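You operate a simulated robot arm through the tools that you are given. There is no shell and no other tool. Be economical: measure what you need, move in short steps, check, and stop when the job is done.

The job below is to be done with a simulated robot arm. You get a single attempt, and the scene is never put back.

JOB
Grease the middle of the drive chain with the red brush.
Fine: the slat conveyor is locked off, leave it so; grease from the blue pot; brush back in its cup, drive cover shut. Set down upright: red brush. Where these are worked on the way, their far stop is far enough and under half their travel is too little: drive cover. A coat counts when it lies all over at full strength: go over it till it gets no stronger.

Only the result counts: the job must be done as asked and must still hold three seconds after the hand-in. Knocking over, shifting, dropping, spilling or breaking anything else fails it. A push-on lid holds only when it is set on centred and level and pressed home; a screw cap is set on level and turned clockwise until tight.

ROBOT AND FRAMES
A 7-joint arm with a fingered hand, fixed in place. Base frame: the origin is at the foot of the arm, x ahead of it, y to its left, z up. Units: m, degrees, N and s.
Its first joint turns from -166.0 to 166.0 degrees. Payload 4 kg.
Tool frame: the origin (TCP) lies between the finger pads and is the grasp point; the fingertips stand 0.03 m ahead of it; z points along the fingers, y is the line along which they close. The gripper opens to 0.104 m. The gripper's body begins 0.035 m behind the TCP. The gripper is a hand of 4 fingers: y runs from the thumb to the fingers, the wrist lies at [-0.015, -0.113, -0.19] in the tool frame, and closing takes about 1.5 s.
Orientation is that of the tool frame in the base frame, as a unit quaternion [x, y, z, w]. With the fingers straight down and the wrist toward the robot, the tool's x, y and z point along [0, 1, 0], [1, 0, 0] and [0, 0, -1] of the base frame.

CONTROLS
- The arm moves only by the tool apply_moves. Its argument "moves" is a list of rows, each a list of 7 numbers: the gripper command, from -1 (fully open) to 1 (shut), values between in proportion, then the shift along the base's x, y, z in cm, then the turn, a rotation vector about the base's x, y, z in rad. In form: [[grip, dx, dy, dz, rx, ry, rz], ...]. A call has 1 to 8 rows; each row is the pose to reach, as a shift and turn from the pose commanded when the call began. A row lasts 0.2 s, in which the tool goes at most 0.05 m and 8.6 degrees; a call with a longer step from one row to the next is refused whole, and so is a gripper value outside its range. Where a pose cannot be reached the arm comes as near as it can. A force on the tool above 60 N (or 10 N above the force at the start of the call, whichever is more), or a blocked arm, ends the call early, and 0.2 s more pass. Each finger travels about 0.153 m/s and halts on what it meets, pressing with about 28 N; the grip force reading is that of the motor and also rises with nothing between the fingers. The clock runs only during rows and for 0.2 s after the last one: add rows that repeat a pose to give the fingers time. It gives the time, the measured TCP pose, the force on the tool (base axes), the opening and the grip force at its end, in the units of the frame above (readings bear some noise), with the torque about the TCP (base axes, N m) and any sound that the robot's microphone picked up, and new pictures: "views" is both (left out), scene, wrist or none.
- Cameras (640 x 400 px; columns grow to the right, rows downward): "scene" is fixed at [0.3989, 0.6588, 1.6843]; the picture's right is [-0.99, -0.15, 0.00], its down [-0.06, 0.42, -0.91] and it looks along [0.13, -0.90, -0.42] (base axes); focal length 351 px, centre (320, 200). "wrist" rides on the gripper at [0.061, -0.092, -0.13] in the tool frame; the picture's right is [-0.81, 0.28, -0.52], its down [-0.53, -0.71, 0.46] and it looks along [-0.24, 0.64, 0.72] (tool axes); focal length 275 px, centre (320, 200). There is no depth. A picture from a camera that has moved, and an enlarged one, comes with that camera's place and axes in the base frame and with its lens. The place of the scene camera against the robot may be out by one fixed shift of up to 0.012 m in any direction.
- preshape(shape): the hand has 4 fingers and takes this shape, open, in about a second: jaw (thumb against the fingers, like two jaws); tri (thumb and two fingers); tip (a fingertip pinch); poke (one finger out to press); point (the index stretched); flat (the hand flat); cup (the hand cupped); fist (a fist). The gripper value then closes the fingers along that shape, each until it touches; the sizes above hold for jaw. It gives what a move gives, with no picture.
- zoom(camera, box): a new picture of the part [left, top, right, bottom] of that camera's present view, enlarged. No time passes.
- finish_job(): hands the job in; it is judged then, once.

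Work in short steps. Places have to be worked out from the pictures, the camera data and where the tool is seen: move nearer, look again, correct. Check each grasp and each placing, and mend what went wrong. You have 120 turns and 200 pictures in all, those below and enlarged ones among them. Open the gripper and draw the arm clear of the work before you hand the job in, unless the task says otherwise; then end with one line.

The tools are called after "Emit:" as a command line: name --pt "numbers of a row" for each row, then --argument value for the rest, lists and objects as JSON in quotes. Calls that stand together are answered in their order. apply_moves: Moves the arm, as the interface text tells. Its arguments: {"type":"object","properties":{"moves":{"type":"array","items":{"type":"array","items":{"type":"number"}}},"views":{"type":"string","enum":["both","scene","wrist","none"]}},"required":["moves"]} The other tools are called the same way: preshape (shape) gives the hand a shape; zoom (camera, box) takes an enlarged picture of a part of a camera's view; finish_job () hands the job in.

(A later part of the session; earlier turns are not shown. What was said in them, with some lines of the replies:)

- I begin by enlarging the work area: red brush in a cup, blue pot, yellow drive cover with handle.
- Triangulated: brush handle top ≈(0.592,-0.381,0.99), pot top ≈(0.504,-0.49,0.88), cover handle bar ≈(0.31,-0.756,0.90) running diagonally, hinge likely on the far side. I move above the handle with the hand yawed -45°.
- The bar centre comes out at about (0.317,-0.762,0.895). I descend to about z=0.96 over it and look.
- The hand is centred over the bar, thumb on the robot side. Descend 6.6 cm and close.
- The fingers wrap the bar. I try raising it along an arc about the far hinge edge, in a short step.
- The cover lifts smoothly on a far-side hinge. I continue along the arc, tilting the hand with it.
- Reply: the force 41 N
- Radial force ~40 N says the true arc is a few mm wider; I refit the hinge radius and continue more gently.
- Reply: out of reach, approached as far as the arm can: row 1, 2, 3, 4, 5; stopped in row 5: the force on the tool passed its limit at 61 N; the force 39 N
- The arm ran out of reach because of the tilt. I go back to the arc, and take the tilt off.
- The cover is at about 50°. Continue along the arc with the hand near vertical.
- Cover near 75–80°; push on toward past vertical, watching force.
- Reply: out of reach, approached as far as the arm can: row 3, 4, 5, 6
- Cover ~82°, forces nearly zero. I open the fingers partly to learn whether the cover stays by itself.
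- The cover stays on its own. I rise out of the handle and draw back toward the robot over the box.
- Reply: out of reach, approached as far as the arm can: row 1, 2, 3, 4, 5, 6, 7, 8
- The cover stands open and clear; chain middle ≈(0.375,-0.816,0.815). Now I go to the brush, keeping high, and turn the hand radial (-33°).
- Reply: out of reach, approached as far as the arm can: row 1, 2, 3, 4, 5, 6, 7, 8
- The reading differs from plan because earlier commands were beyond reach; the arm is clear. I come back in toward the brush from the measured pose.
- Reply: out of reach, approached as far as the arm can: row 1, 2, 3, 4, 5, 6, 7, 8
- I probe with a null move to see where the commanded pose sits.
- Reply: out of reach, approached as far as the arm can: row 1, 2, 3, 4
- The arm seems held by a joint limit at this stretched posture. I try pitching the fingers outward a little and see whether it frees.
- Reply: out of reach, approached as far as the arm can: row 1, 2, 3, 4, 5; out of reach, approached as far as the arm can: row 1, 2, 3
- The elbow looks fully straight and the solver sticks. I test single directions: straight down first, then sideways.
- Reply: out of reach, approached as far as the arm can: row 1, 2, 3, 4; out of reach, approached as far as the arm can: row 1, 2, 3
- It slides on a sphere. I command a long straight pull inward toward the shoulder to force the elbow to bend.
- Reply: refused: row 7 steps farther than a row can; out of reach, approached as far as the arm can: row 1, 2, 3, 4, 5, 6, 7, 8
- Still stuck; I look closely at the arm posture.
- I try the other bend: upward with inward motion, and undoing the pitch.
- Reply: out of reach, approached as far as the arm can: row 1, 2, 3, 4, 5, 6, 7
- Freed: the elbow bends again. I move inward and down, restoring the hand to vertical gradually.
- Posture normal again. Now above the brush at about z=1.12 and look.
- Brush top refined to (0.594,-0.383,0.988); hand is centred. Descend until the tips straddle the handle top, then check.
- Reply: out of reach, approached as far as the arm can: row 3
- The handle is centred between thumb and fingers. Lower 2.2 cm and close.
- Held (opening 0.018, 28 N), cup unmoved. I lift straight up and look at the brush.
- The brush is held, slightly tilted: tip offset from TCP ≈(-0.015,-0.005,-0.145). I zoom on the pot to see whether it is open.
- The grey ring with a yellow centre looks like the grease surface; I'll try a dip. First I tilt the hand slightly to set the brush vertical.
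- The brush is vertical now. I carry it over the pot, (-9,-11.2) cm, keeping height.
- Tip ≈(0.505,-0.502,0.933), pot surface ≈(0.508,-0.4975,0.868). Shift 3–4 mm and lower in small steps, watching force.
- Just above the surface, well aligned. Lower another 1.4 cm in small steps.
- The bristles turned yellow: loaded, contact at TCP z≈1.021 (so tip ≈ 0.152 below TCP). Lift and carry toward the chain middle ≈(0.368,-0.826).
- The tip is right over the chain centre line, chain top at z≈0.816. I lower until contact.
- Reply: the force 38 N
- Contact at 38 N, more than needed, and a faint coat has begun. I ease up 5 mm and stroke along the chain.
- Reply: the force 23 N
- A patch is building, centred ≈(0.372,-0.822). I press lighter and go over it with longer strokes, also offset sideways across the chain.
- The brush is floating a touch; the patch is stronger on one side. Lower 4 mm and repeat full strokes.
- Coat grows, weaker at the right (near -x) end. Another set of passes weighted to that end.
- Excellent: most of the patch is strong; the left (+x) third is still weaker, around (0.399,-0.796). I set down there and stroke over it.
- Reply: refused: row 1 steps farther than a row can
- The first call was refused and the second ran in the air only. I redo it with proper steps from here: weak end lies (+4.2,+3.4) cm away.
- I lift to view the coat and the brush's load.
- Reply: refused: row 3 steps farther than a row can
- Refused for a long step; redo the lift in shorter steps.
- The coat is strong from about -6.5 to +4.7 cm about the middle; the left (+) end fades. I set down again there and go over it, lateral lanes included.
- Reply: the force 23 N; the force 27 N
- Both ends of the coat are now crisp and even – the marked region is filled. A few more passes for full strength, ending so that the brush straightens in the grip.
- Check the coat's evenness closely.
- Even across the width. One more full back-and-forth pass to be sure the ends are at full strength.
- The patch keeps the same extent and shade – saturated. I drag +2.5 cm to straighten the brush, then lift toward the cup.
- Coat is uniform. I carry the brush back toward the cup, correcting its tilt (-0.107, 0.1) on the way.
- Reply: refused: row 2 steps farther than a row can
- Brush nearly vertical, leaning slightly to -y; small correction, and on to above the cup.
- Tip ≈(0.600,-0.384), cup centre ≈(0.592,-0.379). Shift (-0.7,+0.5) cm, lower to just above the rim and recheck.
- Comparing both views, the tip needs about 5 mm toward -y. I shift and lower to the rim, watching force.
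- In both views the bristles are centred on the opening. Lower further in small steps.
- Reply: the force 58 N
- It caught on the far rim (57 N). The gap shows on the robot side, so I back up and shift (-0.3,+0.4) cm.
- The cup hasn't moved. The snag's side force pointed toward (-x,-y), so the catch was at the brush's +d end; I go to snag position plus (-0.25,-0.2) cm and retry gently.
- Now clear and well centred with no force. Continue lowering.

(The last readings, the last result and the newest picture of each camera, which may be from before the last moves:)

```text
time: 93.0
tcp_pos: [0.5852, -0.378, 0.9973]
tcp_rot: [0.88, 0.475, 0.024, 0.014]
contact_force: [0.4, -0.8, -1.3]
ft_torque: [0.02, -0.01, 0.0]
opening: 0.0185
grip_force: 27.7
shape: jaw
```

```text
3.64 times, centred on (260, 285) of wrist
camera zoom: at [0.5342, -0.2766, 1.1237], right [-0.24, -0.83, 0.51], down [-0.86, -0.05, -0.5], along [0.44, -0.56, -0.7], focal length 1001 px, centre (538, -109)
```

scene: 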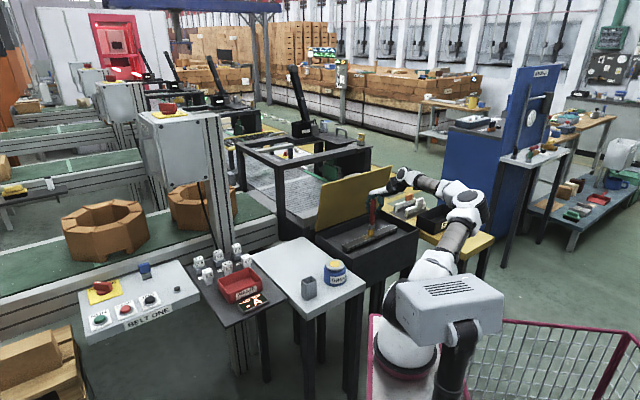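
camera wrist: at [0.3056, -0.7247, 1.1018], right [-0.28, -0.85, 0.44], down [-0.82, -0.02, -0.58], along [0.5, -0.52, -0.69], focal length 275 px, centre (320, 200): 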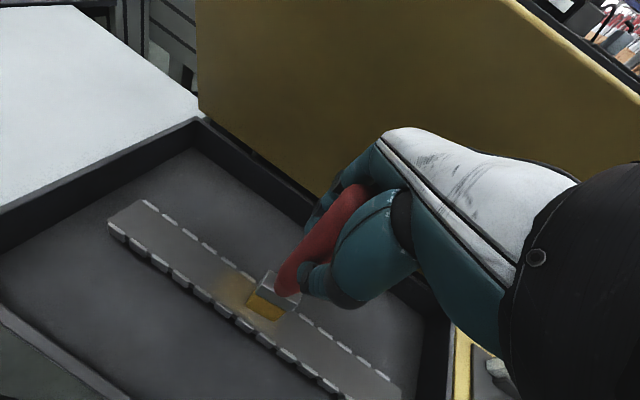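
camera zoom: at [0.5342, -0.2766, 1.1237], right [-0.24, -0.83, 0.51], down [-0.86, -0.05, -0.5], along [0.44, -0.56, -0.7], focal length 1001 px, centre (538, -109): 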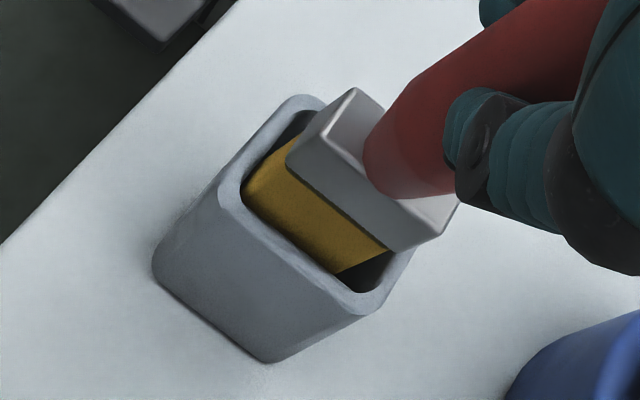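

Inside the cup with no force. Continue down toward the floor.

Emit:
apply_moves --pt "1 0 0 -0.6 0 0 0" --pt "1 0 0 -1.2 0 0 0" --pt "1 0 0 -1.8 0 0 0" --pt "1 0 0 -1.8 0 0 0" --views "none"

Emit:
zoom --camera "scene" --box '[285, 230, 335, 300]'

Emit:
zoom --camera "wrist" --box '[200, 230, 320, 340]'

```text
time: 94.0
tcp_pos: [0.584, -0.3791, 0.9783]
tcp_rot: [0.88, 0.475, 0.023, 0.014]
contact_force: [0.3, -0.2, 1.2]
ft_torque: [-0.01, -0.01, -0.03]
opening: 0.0181
grip_force: 27.4
shape: jaw
```

```text
5.71 times, centred on (310, 265) of scene
camera zoom: at [0.3989, 0.6588, 1.6843], right [-0.99, -0.15, 0.0], down [-0.06, 0.42, -0.91], along [0.13, -0.9, -0.42], focal length 2004 px, centre (377, -171)
```

zoom: 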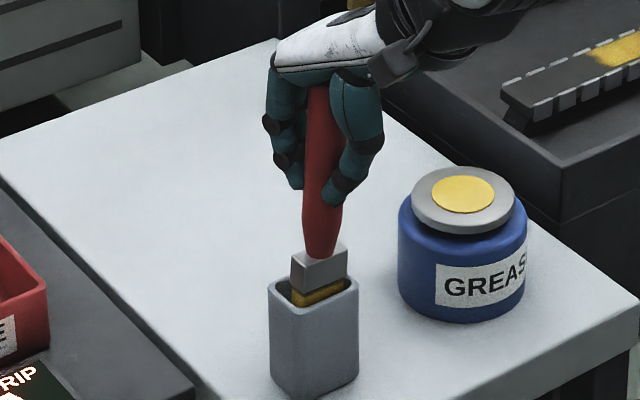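

```text
3.64 times, centred on (260, 285) of wrist
camera zoom: at [0.5335, -0.2769, 1.1056], right [-0.24, -0.83, 0.51], down [-0.86, -0.05, -0.5], along [0.44, -0.56, -0.7], focal length 1001 px, centre (538, -109)
```

zoom: 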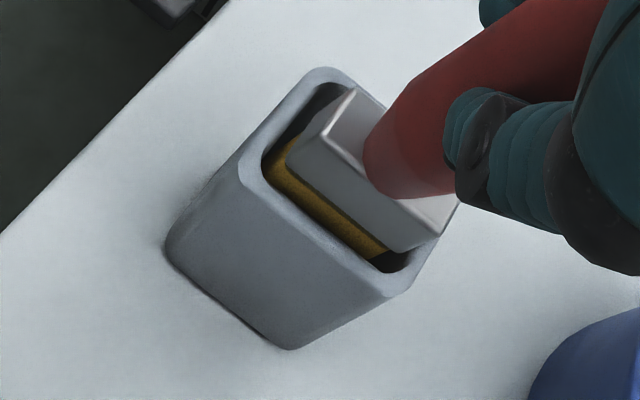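

Going in cleanly; nudge (+0.15,+0.1) so the ferrule clears the end, and continue.

Emit:
apply_moves --pt "1 0.15 0.1 -0.5 0 0 0" --pt "1 0.15 0.1 -1.0 0 0 0" --pt "1 0.15 0.1 -1.5 0 0 0" --pt "1 0.15 0.1 -1.5 0 0 0" --views "none"

Emit:
zoom --camera "scene" --box '[285, 230, 335, 300]'

Emit:
zoom --camera "wrist" --box '[200, 230, 320, 340]'

```text
time: 95.0
tcp_pos: [0.5844, -0.3776, 0.9622]
tcp_rot: [0.879, 0.475, 0.024, 0.014]
contact_force: [0.3, -0.1, -0.2]
ft_torque: [-0.05, -0.03, -0.04]
opening: 0.0181
grip_force: 28.3
shape: jaw
```

```text
5.71 times, centred on (310, 265) of scene
camera zoom: at [0.3989, 0.6588, 1.6843], right [-0.99, -0.15, 0.0], down [-0.06, 0.42, -0.91], along [0.13, -0.9, -0.42], focal length 2004 px, centre (377, -171)
```

zoom: 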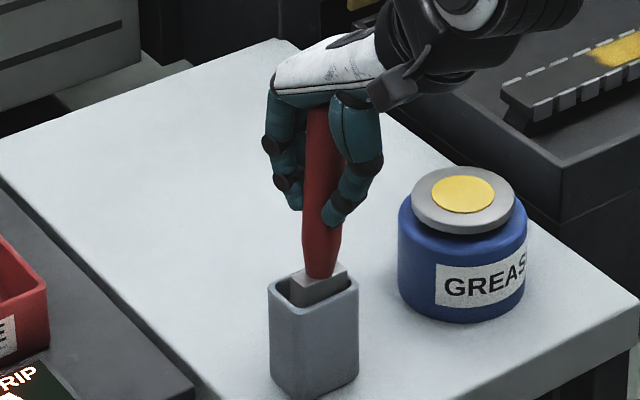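

```text
3.64 times, centred on (260, 285) of wrist
camera zoom: at [0.534, -0.2761, 1.0902], right [-0.24, -0.83, 0.51], down [-0.86, -0.05, -0.5], along [0.44, -0.56, -0.7], focal length 1001 px, centre (538, -109)
```

zoom: 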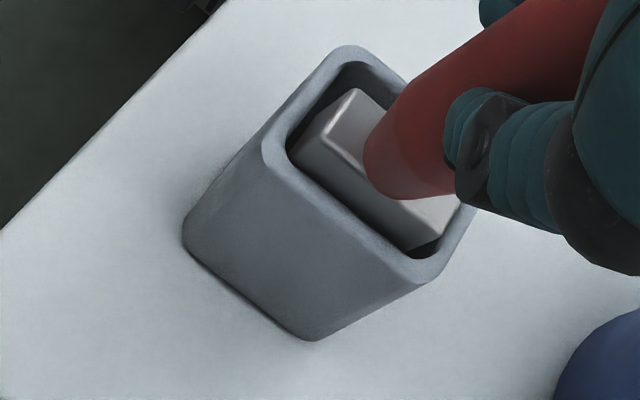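

Ferrule is inside. Continue gently until the floor is felt.

Emit:
apply_moves --pt "1 0 0 -0.4 0 0 0" --pt "1 0 0 -0.8 0 0 0" --pt "1 0 0 -1.1 0 0 0" --pt "1 0 0 -1.1 0 0 0" --views "none"

```text
time: 96.0
tcp_pos: [0.586, -0.3772, 0.9516]
tcp_rot: [0.88, 0.475, 0.023, 0.013]
contact_force: [-0.6, -0.5, -0.3]
ft_torque: [-0.09, 0.04, -0.02]
opening: 0.0181
grip_force: 28.5
shape: jaw
```

Emit:
apply_moves --pt "1 0 0 -0.3 0 0 0" --pt "1 0 0 -0.6 0 0 0" --pt "1 0 0 -0.9 0 0 0" --pt "1 0 0 -0.9 0 0 0" --views "none"

Emit:
zoom --camera "scene" --box '[285, 230, 335, 300]'

Emit:
zoom --camera "wrist" --box '[200, 190, 360, 340]'

```text
time: 97.0
tcp_pos: [0.5886, -0.378, 0.9469]
tcp_rot: [0.88, 0.475, 0.024, 0.019]
contact_force: [-1.4, 2.7, 30.2]
ft_torque: [0.23, 0.53, 0.02]
opening: 0.0195
grip_force: 28.5
shape: jaw
stopped in row 4: the force on the tool passed its limit at 61 N (the readings are from after the stop); the commanded pose is now the measured one
```

```text
5.71 times, centred on (310, 265) of scene
camera zoom: at [0.3989, 0.6588, 1.6843], right [-0.99, -0.15, 0.0], down [-0.06, 0.42, -0.91], along [0.13, -0.9, -0.42], focal length 2004 px, centre (377, -171)
```

zoom: 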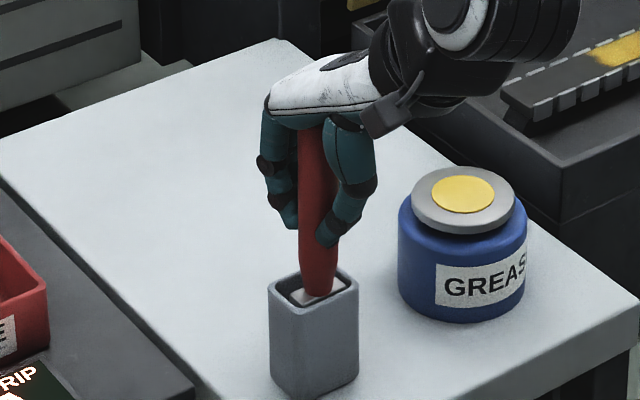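

```text
2.67 times, centred on (280, 265) of wrist
camera zoom: at [0.5376, -0.2763, 1.0728], right [-0.25, -0.82, 0.51], down [-0.86, -0.06, -0.51], along [0.45, -0.56, -0.69], focal length 734 px, centre (427, 27)
```

zoom: 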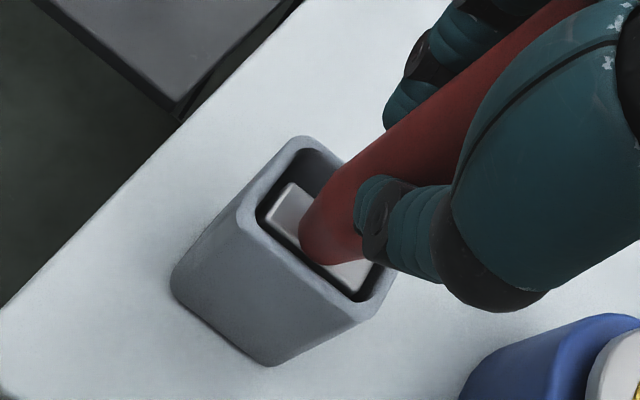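

Floor reached (stopped at the force limit); the brush sits in the cup. Ease up 3 mm and open slowly.

Emit:
apply_moves --pt "1 0 0 0.3 0 0 0" --pt "0.6 0 0 0.3 0 0 0" --pt "0.2 0 0 0.3 0 0 0" --pt "-0.4 0 0 0.3 0 0 0" --pt "-1 0 0 0.3 0 0 0" --pt "-1 0 0 0.3 0 0 0" --views "none"

Emit:
zoom --camera "scene" --box '[270, 210, 350, 300]'

Emit:
zoom --camera "wrist" --box '[180, 150, 420, 380]'

```text
time: 98.4
tcp_pos: [0.5876, -0.3795, 0.9477]
tcp_rot: [0.88, 0.475, 0.025, 0.018]
contact_force: [0.2, 0.0, 3.6]
ft_torque: [-0.01, 0.0, -0.02]
opening: 0.1037
grip_force: 0.0
shape: jaw
```

```text
4.44 times, centred on (310, 255) of scene
camera zoom: at [0.3989, 0.6588, 1.6843], right [-0.99, -0.15, 0.0], down [-0.06, 0.42, -0.91], along [0.13, -0.9, -0.42], focal length 1559 px, centre (364, -44)
```

zoom: 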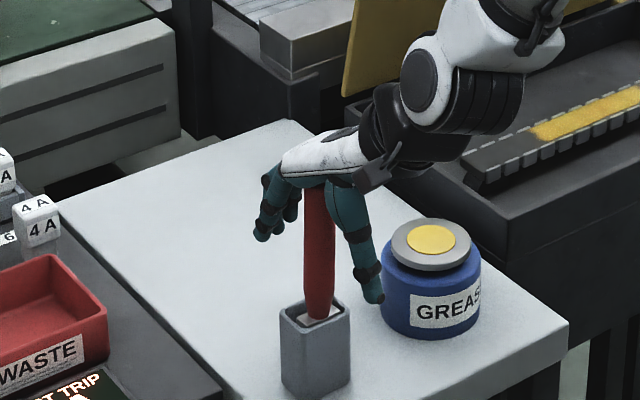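

```text
1.74 times, centred on (300, 265) of wrist
camera zoom: at [0.5371, -0.2767, 1.0746], right [-0.24, -0.82, 0.51], down [-0.86, -0.06, -0.51], along [0.45, -0.56, -0.69], focal length 479 px, centre (355, 87)
```

zoom: 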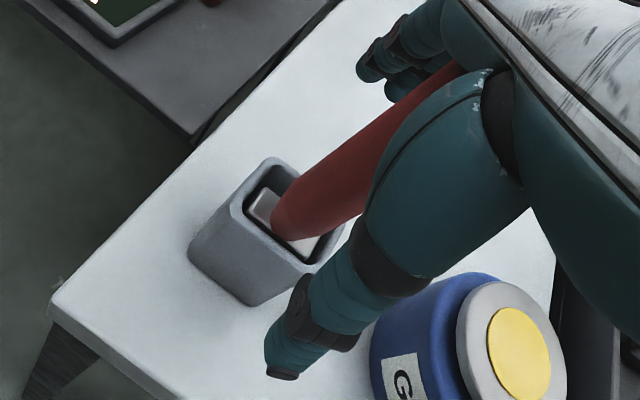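

Brush stands upright in its cup. Rise straight up clear of it.

Emit:
apply_moves --pt "-1 0 0 1.5 0 0 0" --pt "-1 0 0 4 0 0 0" --pt "-1 0 0 8 0 0 0" --pt "-1 0 0 12 0 0 0" --pt "-1 0 0 16 0 0 0" --pt "-1 0 0 19 0 0 0" --pt "-1 0 0 19 0 0 0" --views "wrist"

Emit:
zoom --camera "scene" --box '[270, 150, 430, 300]'

```text
time: 100.0
tcp_pos: [0.5891, -0.3787, 1.1392]
tcp_rot: [0.88, 0.475, 0.024, 0.017]
contact_force: [0.3, 0.5, 0.5]
ft_torque: [0.0, 0.01, 0.0]
opening: 0.1039
grip_force: 0.1
shape: jaw
camera wrist: at [0.5376, -0.2761, 1.2662], right [-0.24, -0.82, 0.51], down [-0.86, -0.06, -0.51], along [0.45, -0.56, -0.69], focal length 275 px, centre (320, 200)
```

wrist: 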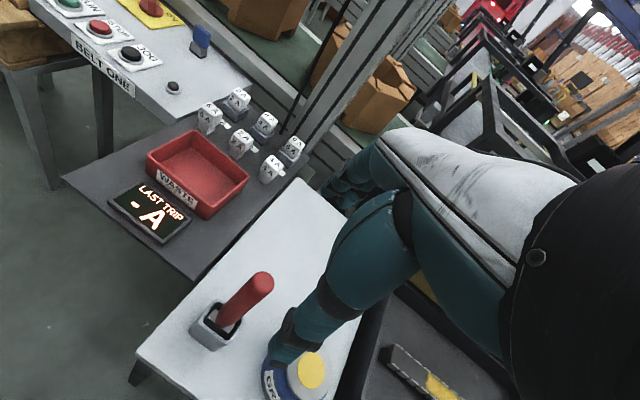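

```text
2.67 times, centred on (350, 225) of scene
camera zoom: at [0.3989, 0.6588, 1.6843], right [-0.99, -0.15, 0.0], down [-0.06, 0.42, -0.91], along [0.13, -0.9, -0.42], focal length 935 px, centre (240, 133)
```

zoom: 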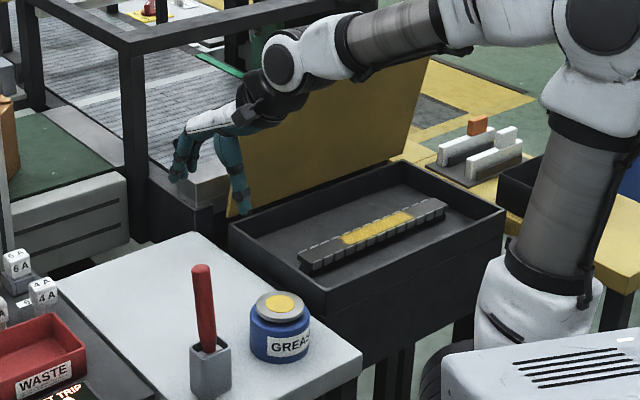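

Brush seems to lean a few degrees; I look closer.

Emit:
zoom --camera "scene" --box '[285, 235, 335, 300]'

Emit:
zoom --camera "wrist" --box '[170, 250, 310, 370]'

```text
6.15 times, centred on (310, 268) of scene
camera zoom: at [0.3989, 0.6588, 1.6843], right [-0.99, -0.15, 0.0], down [-0.06, 0.42, -0.91], along [0.13, -0.9, -0.42], focal length 2159 px, centre (382, -215)
```

zoom: 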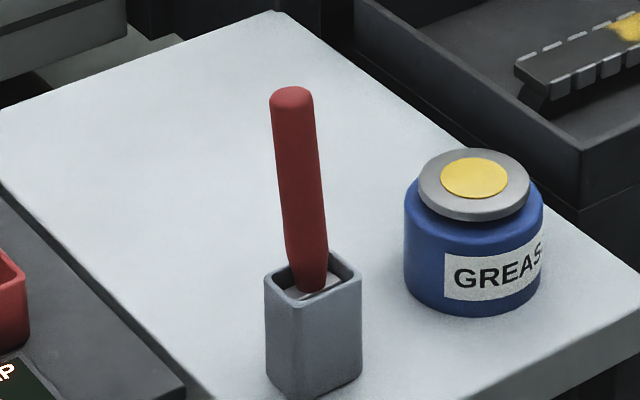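

```text
3.33 times, centred on (240, 310) of wrist
camera zoom: at [0.5376, -0.2761, 1.2662], right [-0.24, -0.82, 0.51], down [-0.86, -0.06, -0.51], along [0.45, -0.56, -0.69], focal length 918 px, centre (587, -167)
```

zoom: 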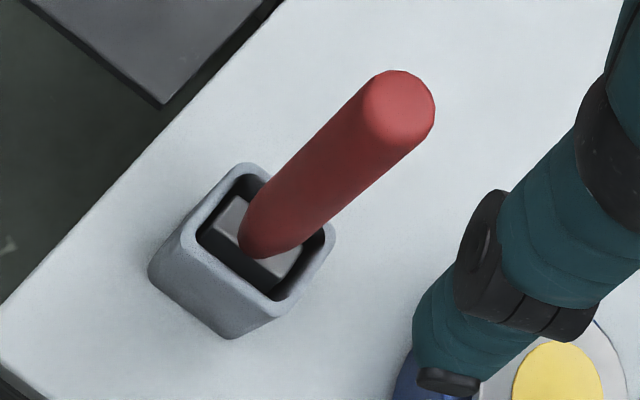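

The brush rests in its cup with a slight lean, fine. Now the cover: I go over its top edge, hand yawed -45°, to straddle the edge and draw it shut.

Emit:
apply_moves --pt "-1 -1.2 -4.5 1.2 0.01 0.01 -0.03" --pt "-1 -2.4 -9 2.4 0.02 0.03 -0.06" --pt "-1 -3.6 -13.5 3.6 0.03 0.045 -0.09" --pt "-1 -4.8 -18 4.8 0.03 0.045 -0.12" --pt "-1 -6 -22.5 6 0.03 0.045 -0.15" --pt "-1 -7.2 -27 6 0.03 0.045 -0.18" --pt "-1 -8.4 -31.5 6 0.03 0.045 -0.2" --pt "-1 -9.6 -36 6 0.03 0.045 -0.2" --views "none"

Emit:
apply_moves --pt "-1 -1 -4 0 0 0 0" --pt "-1 -2 -8 0 0 0 0" --pt "-1 -3 -11.5 0 0 0 0" --pt "-1 -3 -11.5 0 0 0 0"

Emit:
zoom --camera "scene" --box '[300, 110, 440, 250]'

```text
time: 101.8
tcp_pos: [0.4912, -0.7402, 1.1965]
tcp_rot: [0.923, 0.384, 0.01, -0.004]
contact_force: [0.3, 0.7, 0.3]
ft_torque: [-0.04, 0.01, 0.01]
opening: 0.1038
grip_force: 0.0
shape: jaw
```

```text
time: 102.8
tcp_pos: [0.4633, -0.8553, 1.2009]
tcp_rot: [0.923, 0.385, 0.01, -0.004]
contact_force: [-0.2, 0.0, -0.7]
ft_torque: [-0.01, 0.0, 0.0]
opening: 0.1035
grip_force: 0.1
shape: jaw
camera wrist: at [0.4392, -0.7487, 1.3306], right [-0.38, -0.78, 0.5], down [-0.87, 0.13, -0.47], along [0.3, -0.62, -0.73], focal length 275 px, centre (320, 200)
```

scene: 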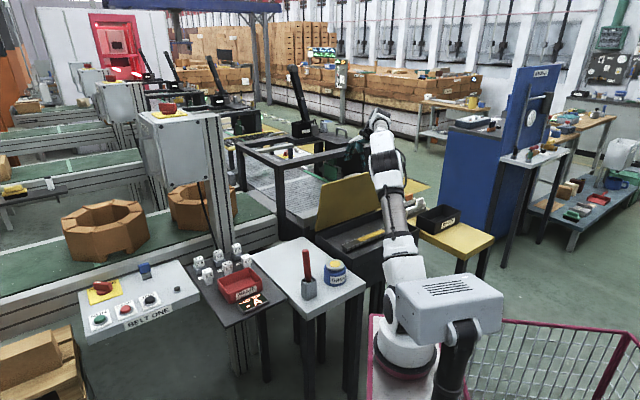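
wrist: 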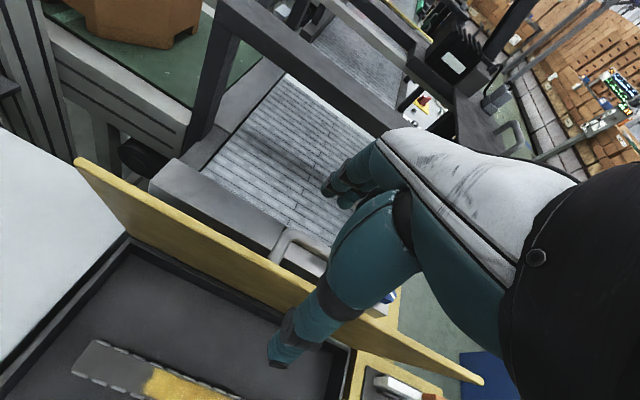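

```text
2.86 times, centred on (370, 180) of scene
camera zoom: at [0.3989, 0.6588, 1.6843], right [-0.99, -0.15, 0.0], down [-0.06, 0.42, -0.91], along [0.13, -0.9, -0.42], focal length 1002 px, centre (177, 257)
```

zoom: 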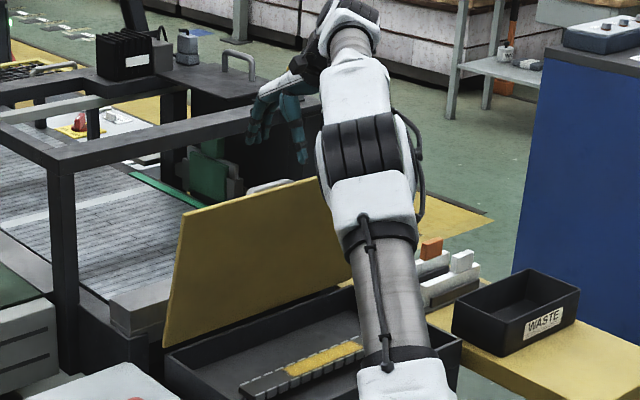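

Lid edge is at n≈0.945. To miss the handle I shift sideways (+6,+3.9) cm, then lower to straddle the edge.

Emit:
apply_moves --pt "-1 3 2 0 0 0 0" --pt "-1 6 3.9 0 0 0 0" --pt "-1 6 3.9 -3 0 0 0" --pt "-1 6 3.9 -6 0 0 0" --pt "-1 6 3.9 -9.5 0 0 0" --pt "-1 6 3.9 -9.5 0 0 0"

Emit:
zoom --camera "scene" --box '[300, 110, 440, 250]'

```text
time: 104.2
tcp_pos: [0.5248, -0.8166, 1.103]
tcp_rot: [0.923, 0.385, 0.01, -0.004]
contact_force: [0.5, 0.8, 0.6]
ft_torque: [0.01, 0.02, 0.01]
opening: 0.1042
grip_force: 0.0
shape: jaw
camera wrist: at [0.4998, -0.7097, 1.234], right [-0.38, -0.78, 0.5], down [-0.87, 0.13, -0.47], along [0.3, -0.62, -0.73], focal length 275 px, centre (320, 200)
```

scene: 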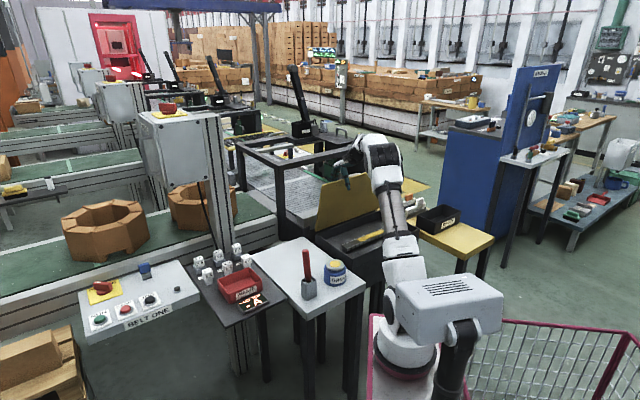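
wrist: 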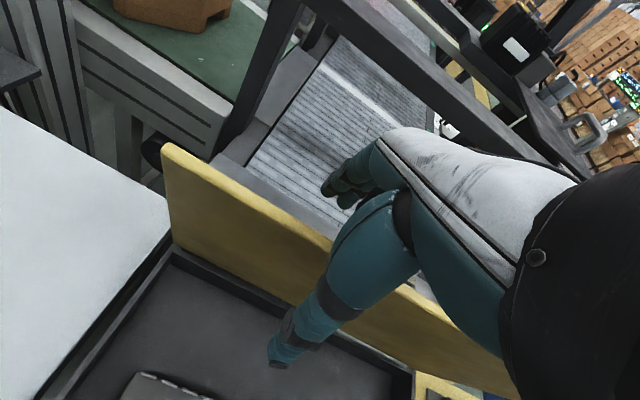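

```text
2.86 times, centred on (370, 180) of scene
camera zoom: at [0.3989, 0.6588, 1.6843], right [-0.99, -0.15, 0.0], down [-0.06, 0.42, -0.91], along [0.13, -0.9, -0.42], focal length 1002 px, centre (177, 257)
```

zoom: 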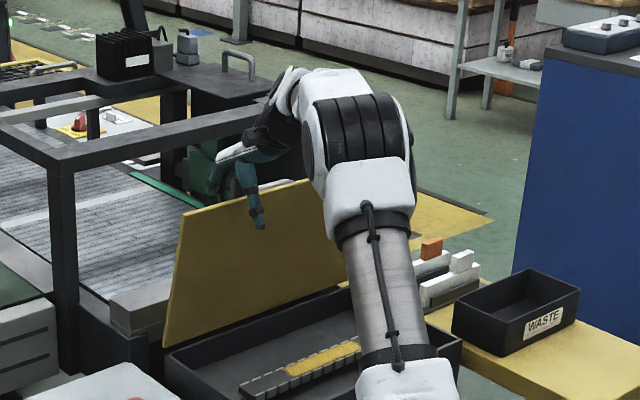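

The thumb is in front and the fingers behind the edge. Close part way, then draw toward the robot along the arc.

Emit:
apply_moves --pt "0 0 0 -0.8 0 0 0" --pt "0.2 0 0 -0.8 0 0 0" --pt "0.2 0 0 -0.8 0 0 0" --pt "0.2 -1.5 1.5 -0.9 0 0 0" --pt "0.2 -3 3 -1.3 0 0 0" --pt "0.2 -4.5 4.5 -2 0 0 0" --pt "0.2 -6 6 -3 0 0 0" --pt "0.2 -6 6 -3 0 0 0"

Emit:
zoom --camera "scene" --box '[300, 110, 440, 250]'

```text
time: 106.0
tcp_pos: [0.4623, -0.754, 1.0737]
tcp_rot: [0.923, 0.385, 0.009, -0.003]
contact_force: [0.6, 0.3, -0.3]
ft_torque: [-0.02, -0.03, 0.0]
opening: 0.0421
grip_force: 0.0
shape: jaw
camera wrist: at [0.4376, -0.6487, 1.2044], right [-0.38, -0.78, 0.5], down [-0.87, 0.13, -0.47], along [0.3, -0.62, -0.73], focal length 275 px, centre (320, 200)
```

scene: 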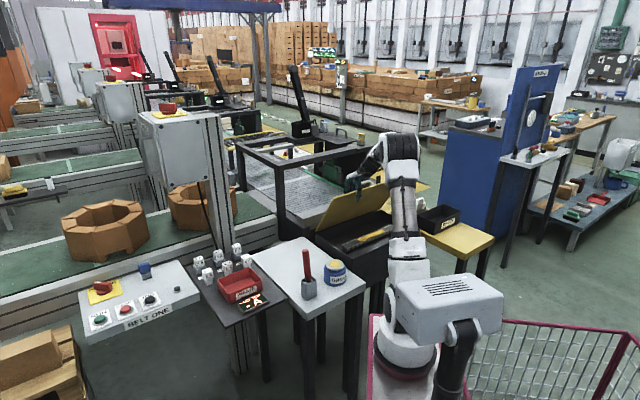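
wrist: 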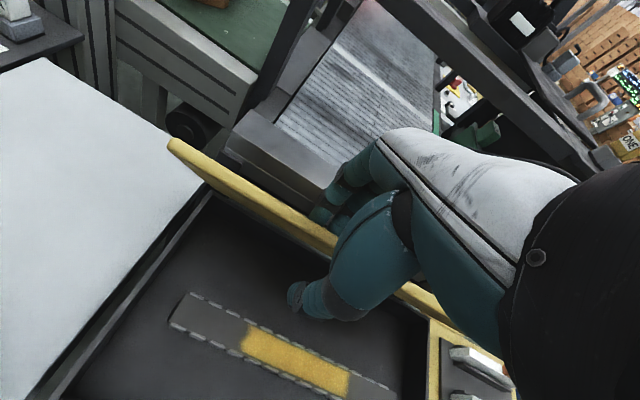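

```text
2.86 times, centred on (370, 180) of scene
camera zoom: at [0.3989, 0.6588, 1.6843], right [-0.99, -0.15, 0.0], down [-0.06, 0.42, -0.91], along [0.13, -0.9, -0.42], focal length 1002 px, centre (177, 257)
```

zoom: 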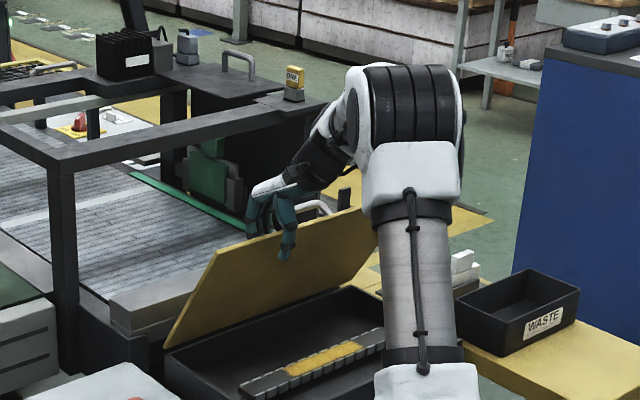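

The cover follows. Continue inward and down.

Emit:
apply_moves --pt "0.2 -1.4 1.4 -1.0 0 0 0" --pt "0.2 -2.8 2.8 -2.2 0 0 0" --pt "0.2 -4.2 4.2 -3.8 0 0 0" --pt "0.2 -5.4 5.4 -5.6 0 0 0" --pt "0.2 -6.4 6.4 -7.6 0 0 0" --pt "0.2 -7.2 7.2 -9.6 0 0 0" --pt "0.2 -7.2 7.2 -9.6 0 0 0"

Emit:
zoom --camera "scene" --box '[300, 110, 440, 250]'

```text
time: 107.6
tcp_pos: [0.3917, -0.6826, 0.9777]
tcp_rot: [0.923, 0.386, 0.009, -0.004]
contact_force: [0.5, 0.1, 0.1]
ft_torque: [-0.02, -0.01, 0.01]
opening: 0.0419
grip_force: 0.0
shape: jaw
camera wrist: at [0.3663, -0.5775, 1.1084], right [-0.38, -0.78, 0.5], down [-0.87, 0.13, -0.47], along [0.3, -0.62, -0.73], focal length 275 px, centre (320, 200)
```

scene: 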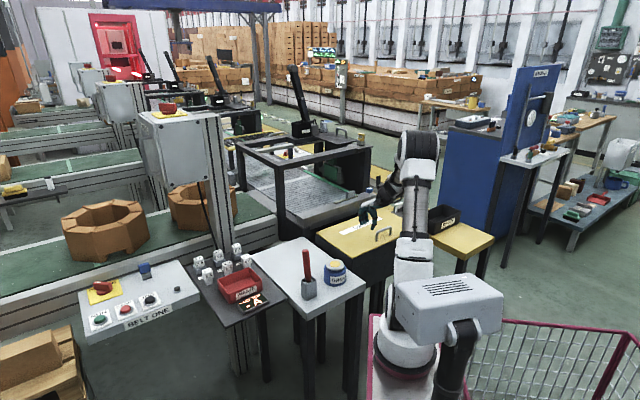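
wrist: 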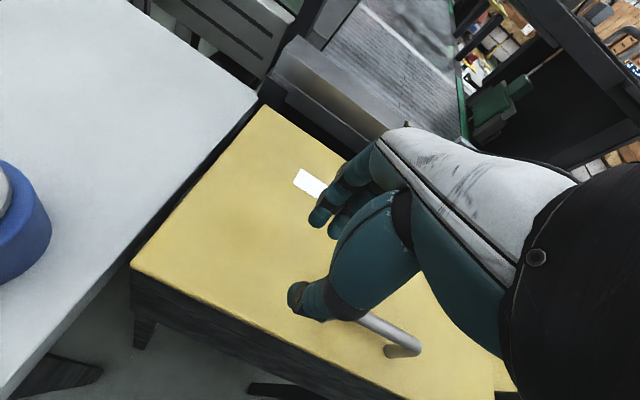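

```text
2.86 times, centred on (370, 180) of scene
camera zoom: at [0.3989, 0.6588, 1.6843], right [-0.99, -0.15, 0.0], down [-0.06, 0.42, -0.91], along [0.13, -0.9, -0.42], focal length 1002 px, centre (177, 257)
```

zoom: 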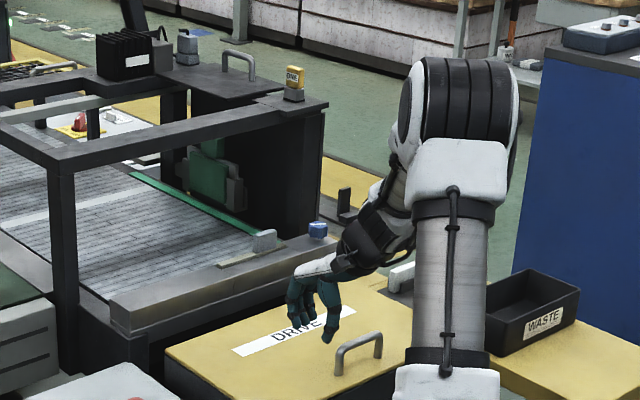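

The cover has come down shut. I press lightly on it with closed fingers near its front edge to make sure.

Emit:
apply_moves --pt "1 0 0 0 0 0 0" --pt "1 0 0 -3 0 0 0" --pt "1 0 0 -6 0 0 0" --pt "1 0 0 -8 0 0 0" --pt "1 0 0 -9.2 0 0 0" --pt "1 0 0 -9.8 0 0 0" --pt "1 0 0 -10.2 0 0 0" --views "none"

Emit:
zoom --camera "scene" --box '[290, 170, 440, 300]'

```text
time: 109.4
tcp_pos: [0.3915, -0.6859, 0.8812]
tcp_rot: [0.922, 0.386, 0.01, 0.002]
contact_force: [-0.9, 2.0, 20.2]
ft_torque: [0.02, 0.07, 0.0]
opening: 0.0
grip_force: 28.0
shape: jaw
stopped in row 7: the force on the tool passed its limit at 62 N (the readings are from after the stop); the commanded pose is now the measured one
```

```text
3.08 times, centred on (365, 235) of scene
camera zoom: at [0.3989, 0.6588, 1.6843], right [-0.99, -0.15, 0.0], down [-0.06, 0.42, -0.91], along [0.13, -0.9, -0.42], focal length 1079 px, centre (182, 92)
```

zoom: 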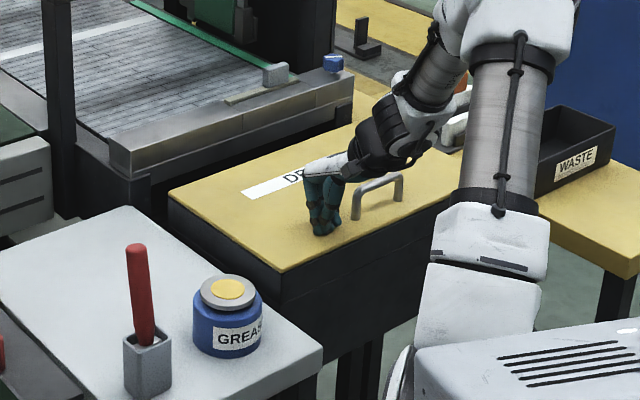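

The cover is shut firmly. I raise the hand, open it, and draw clear.

Emit:
apply_moves --pt "1 0 0 3 0 0 0" --pt "0 0 0 7 0 0 0" --pt "-1 0 0 11 0 0 0" --pt "-1 -1 1 15 0 0 0" --pt "-1 -2 2 19 0 0 0" --pt "-1 -3 5 22 0 0 0" --pt "-1 -4 8 25 0 0 0" --pt "-1 -5 11 28 0 0 0" --views "scene"

Emit:
zoom --camera "scene" --box '[280, 190, 440, 300]'

```text
time: 111.2
tcp_pos: [0.3401, -0.5749, 1.158]
tcp_rot: [0.923, 0.386, 0.011, 0.0]
contact_force: [-0.7, -0.9, -0.3]
ft_torque: [0.04, -0.03, 0.02]
opening: 0.104
grip_force: 0.1
shape: jaw
```

scene: 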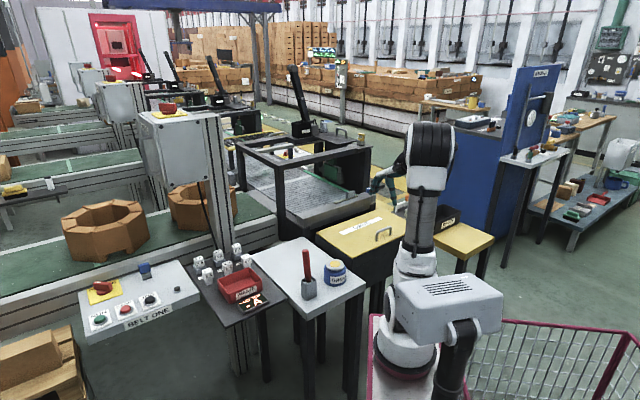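

```text
3.64 times, centred on (360, 245) of scene
camera zoom: at [0.3989, 0.6588, 1.6843], right [-0.99, -0.15, 0.0], down [-0.06, 0.42, -0.91], along [0.13, -0.9, -0.42], focal length 1276 px, centre (174, 36)
```

zoom: 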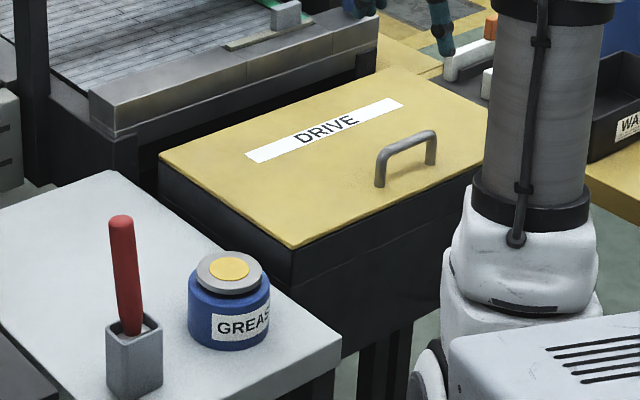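

Cover shut, brush in its cup, pot and the rest undisturbed, and the arm is clear with the hand open. I hand the job in.

Emit:
finish_job

```text
The job is handed in.
```

I greased the middle of the drive chain from the blue pot with the red brush, until more passes made the coat no stronger. The brush is back in its cup, leaning about 6°, and the drive cover is shut. I left the slat conveyor locked off.
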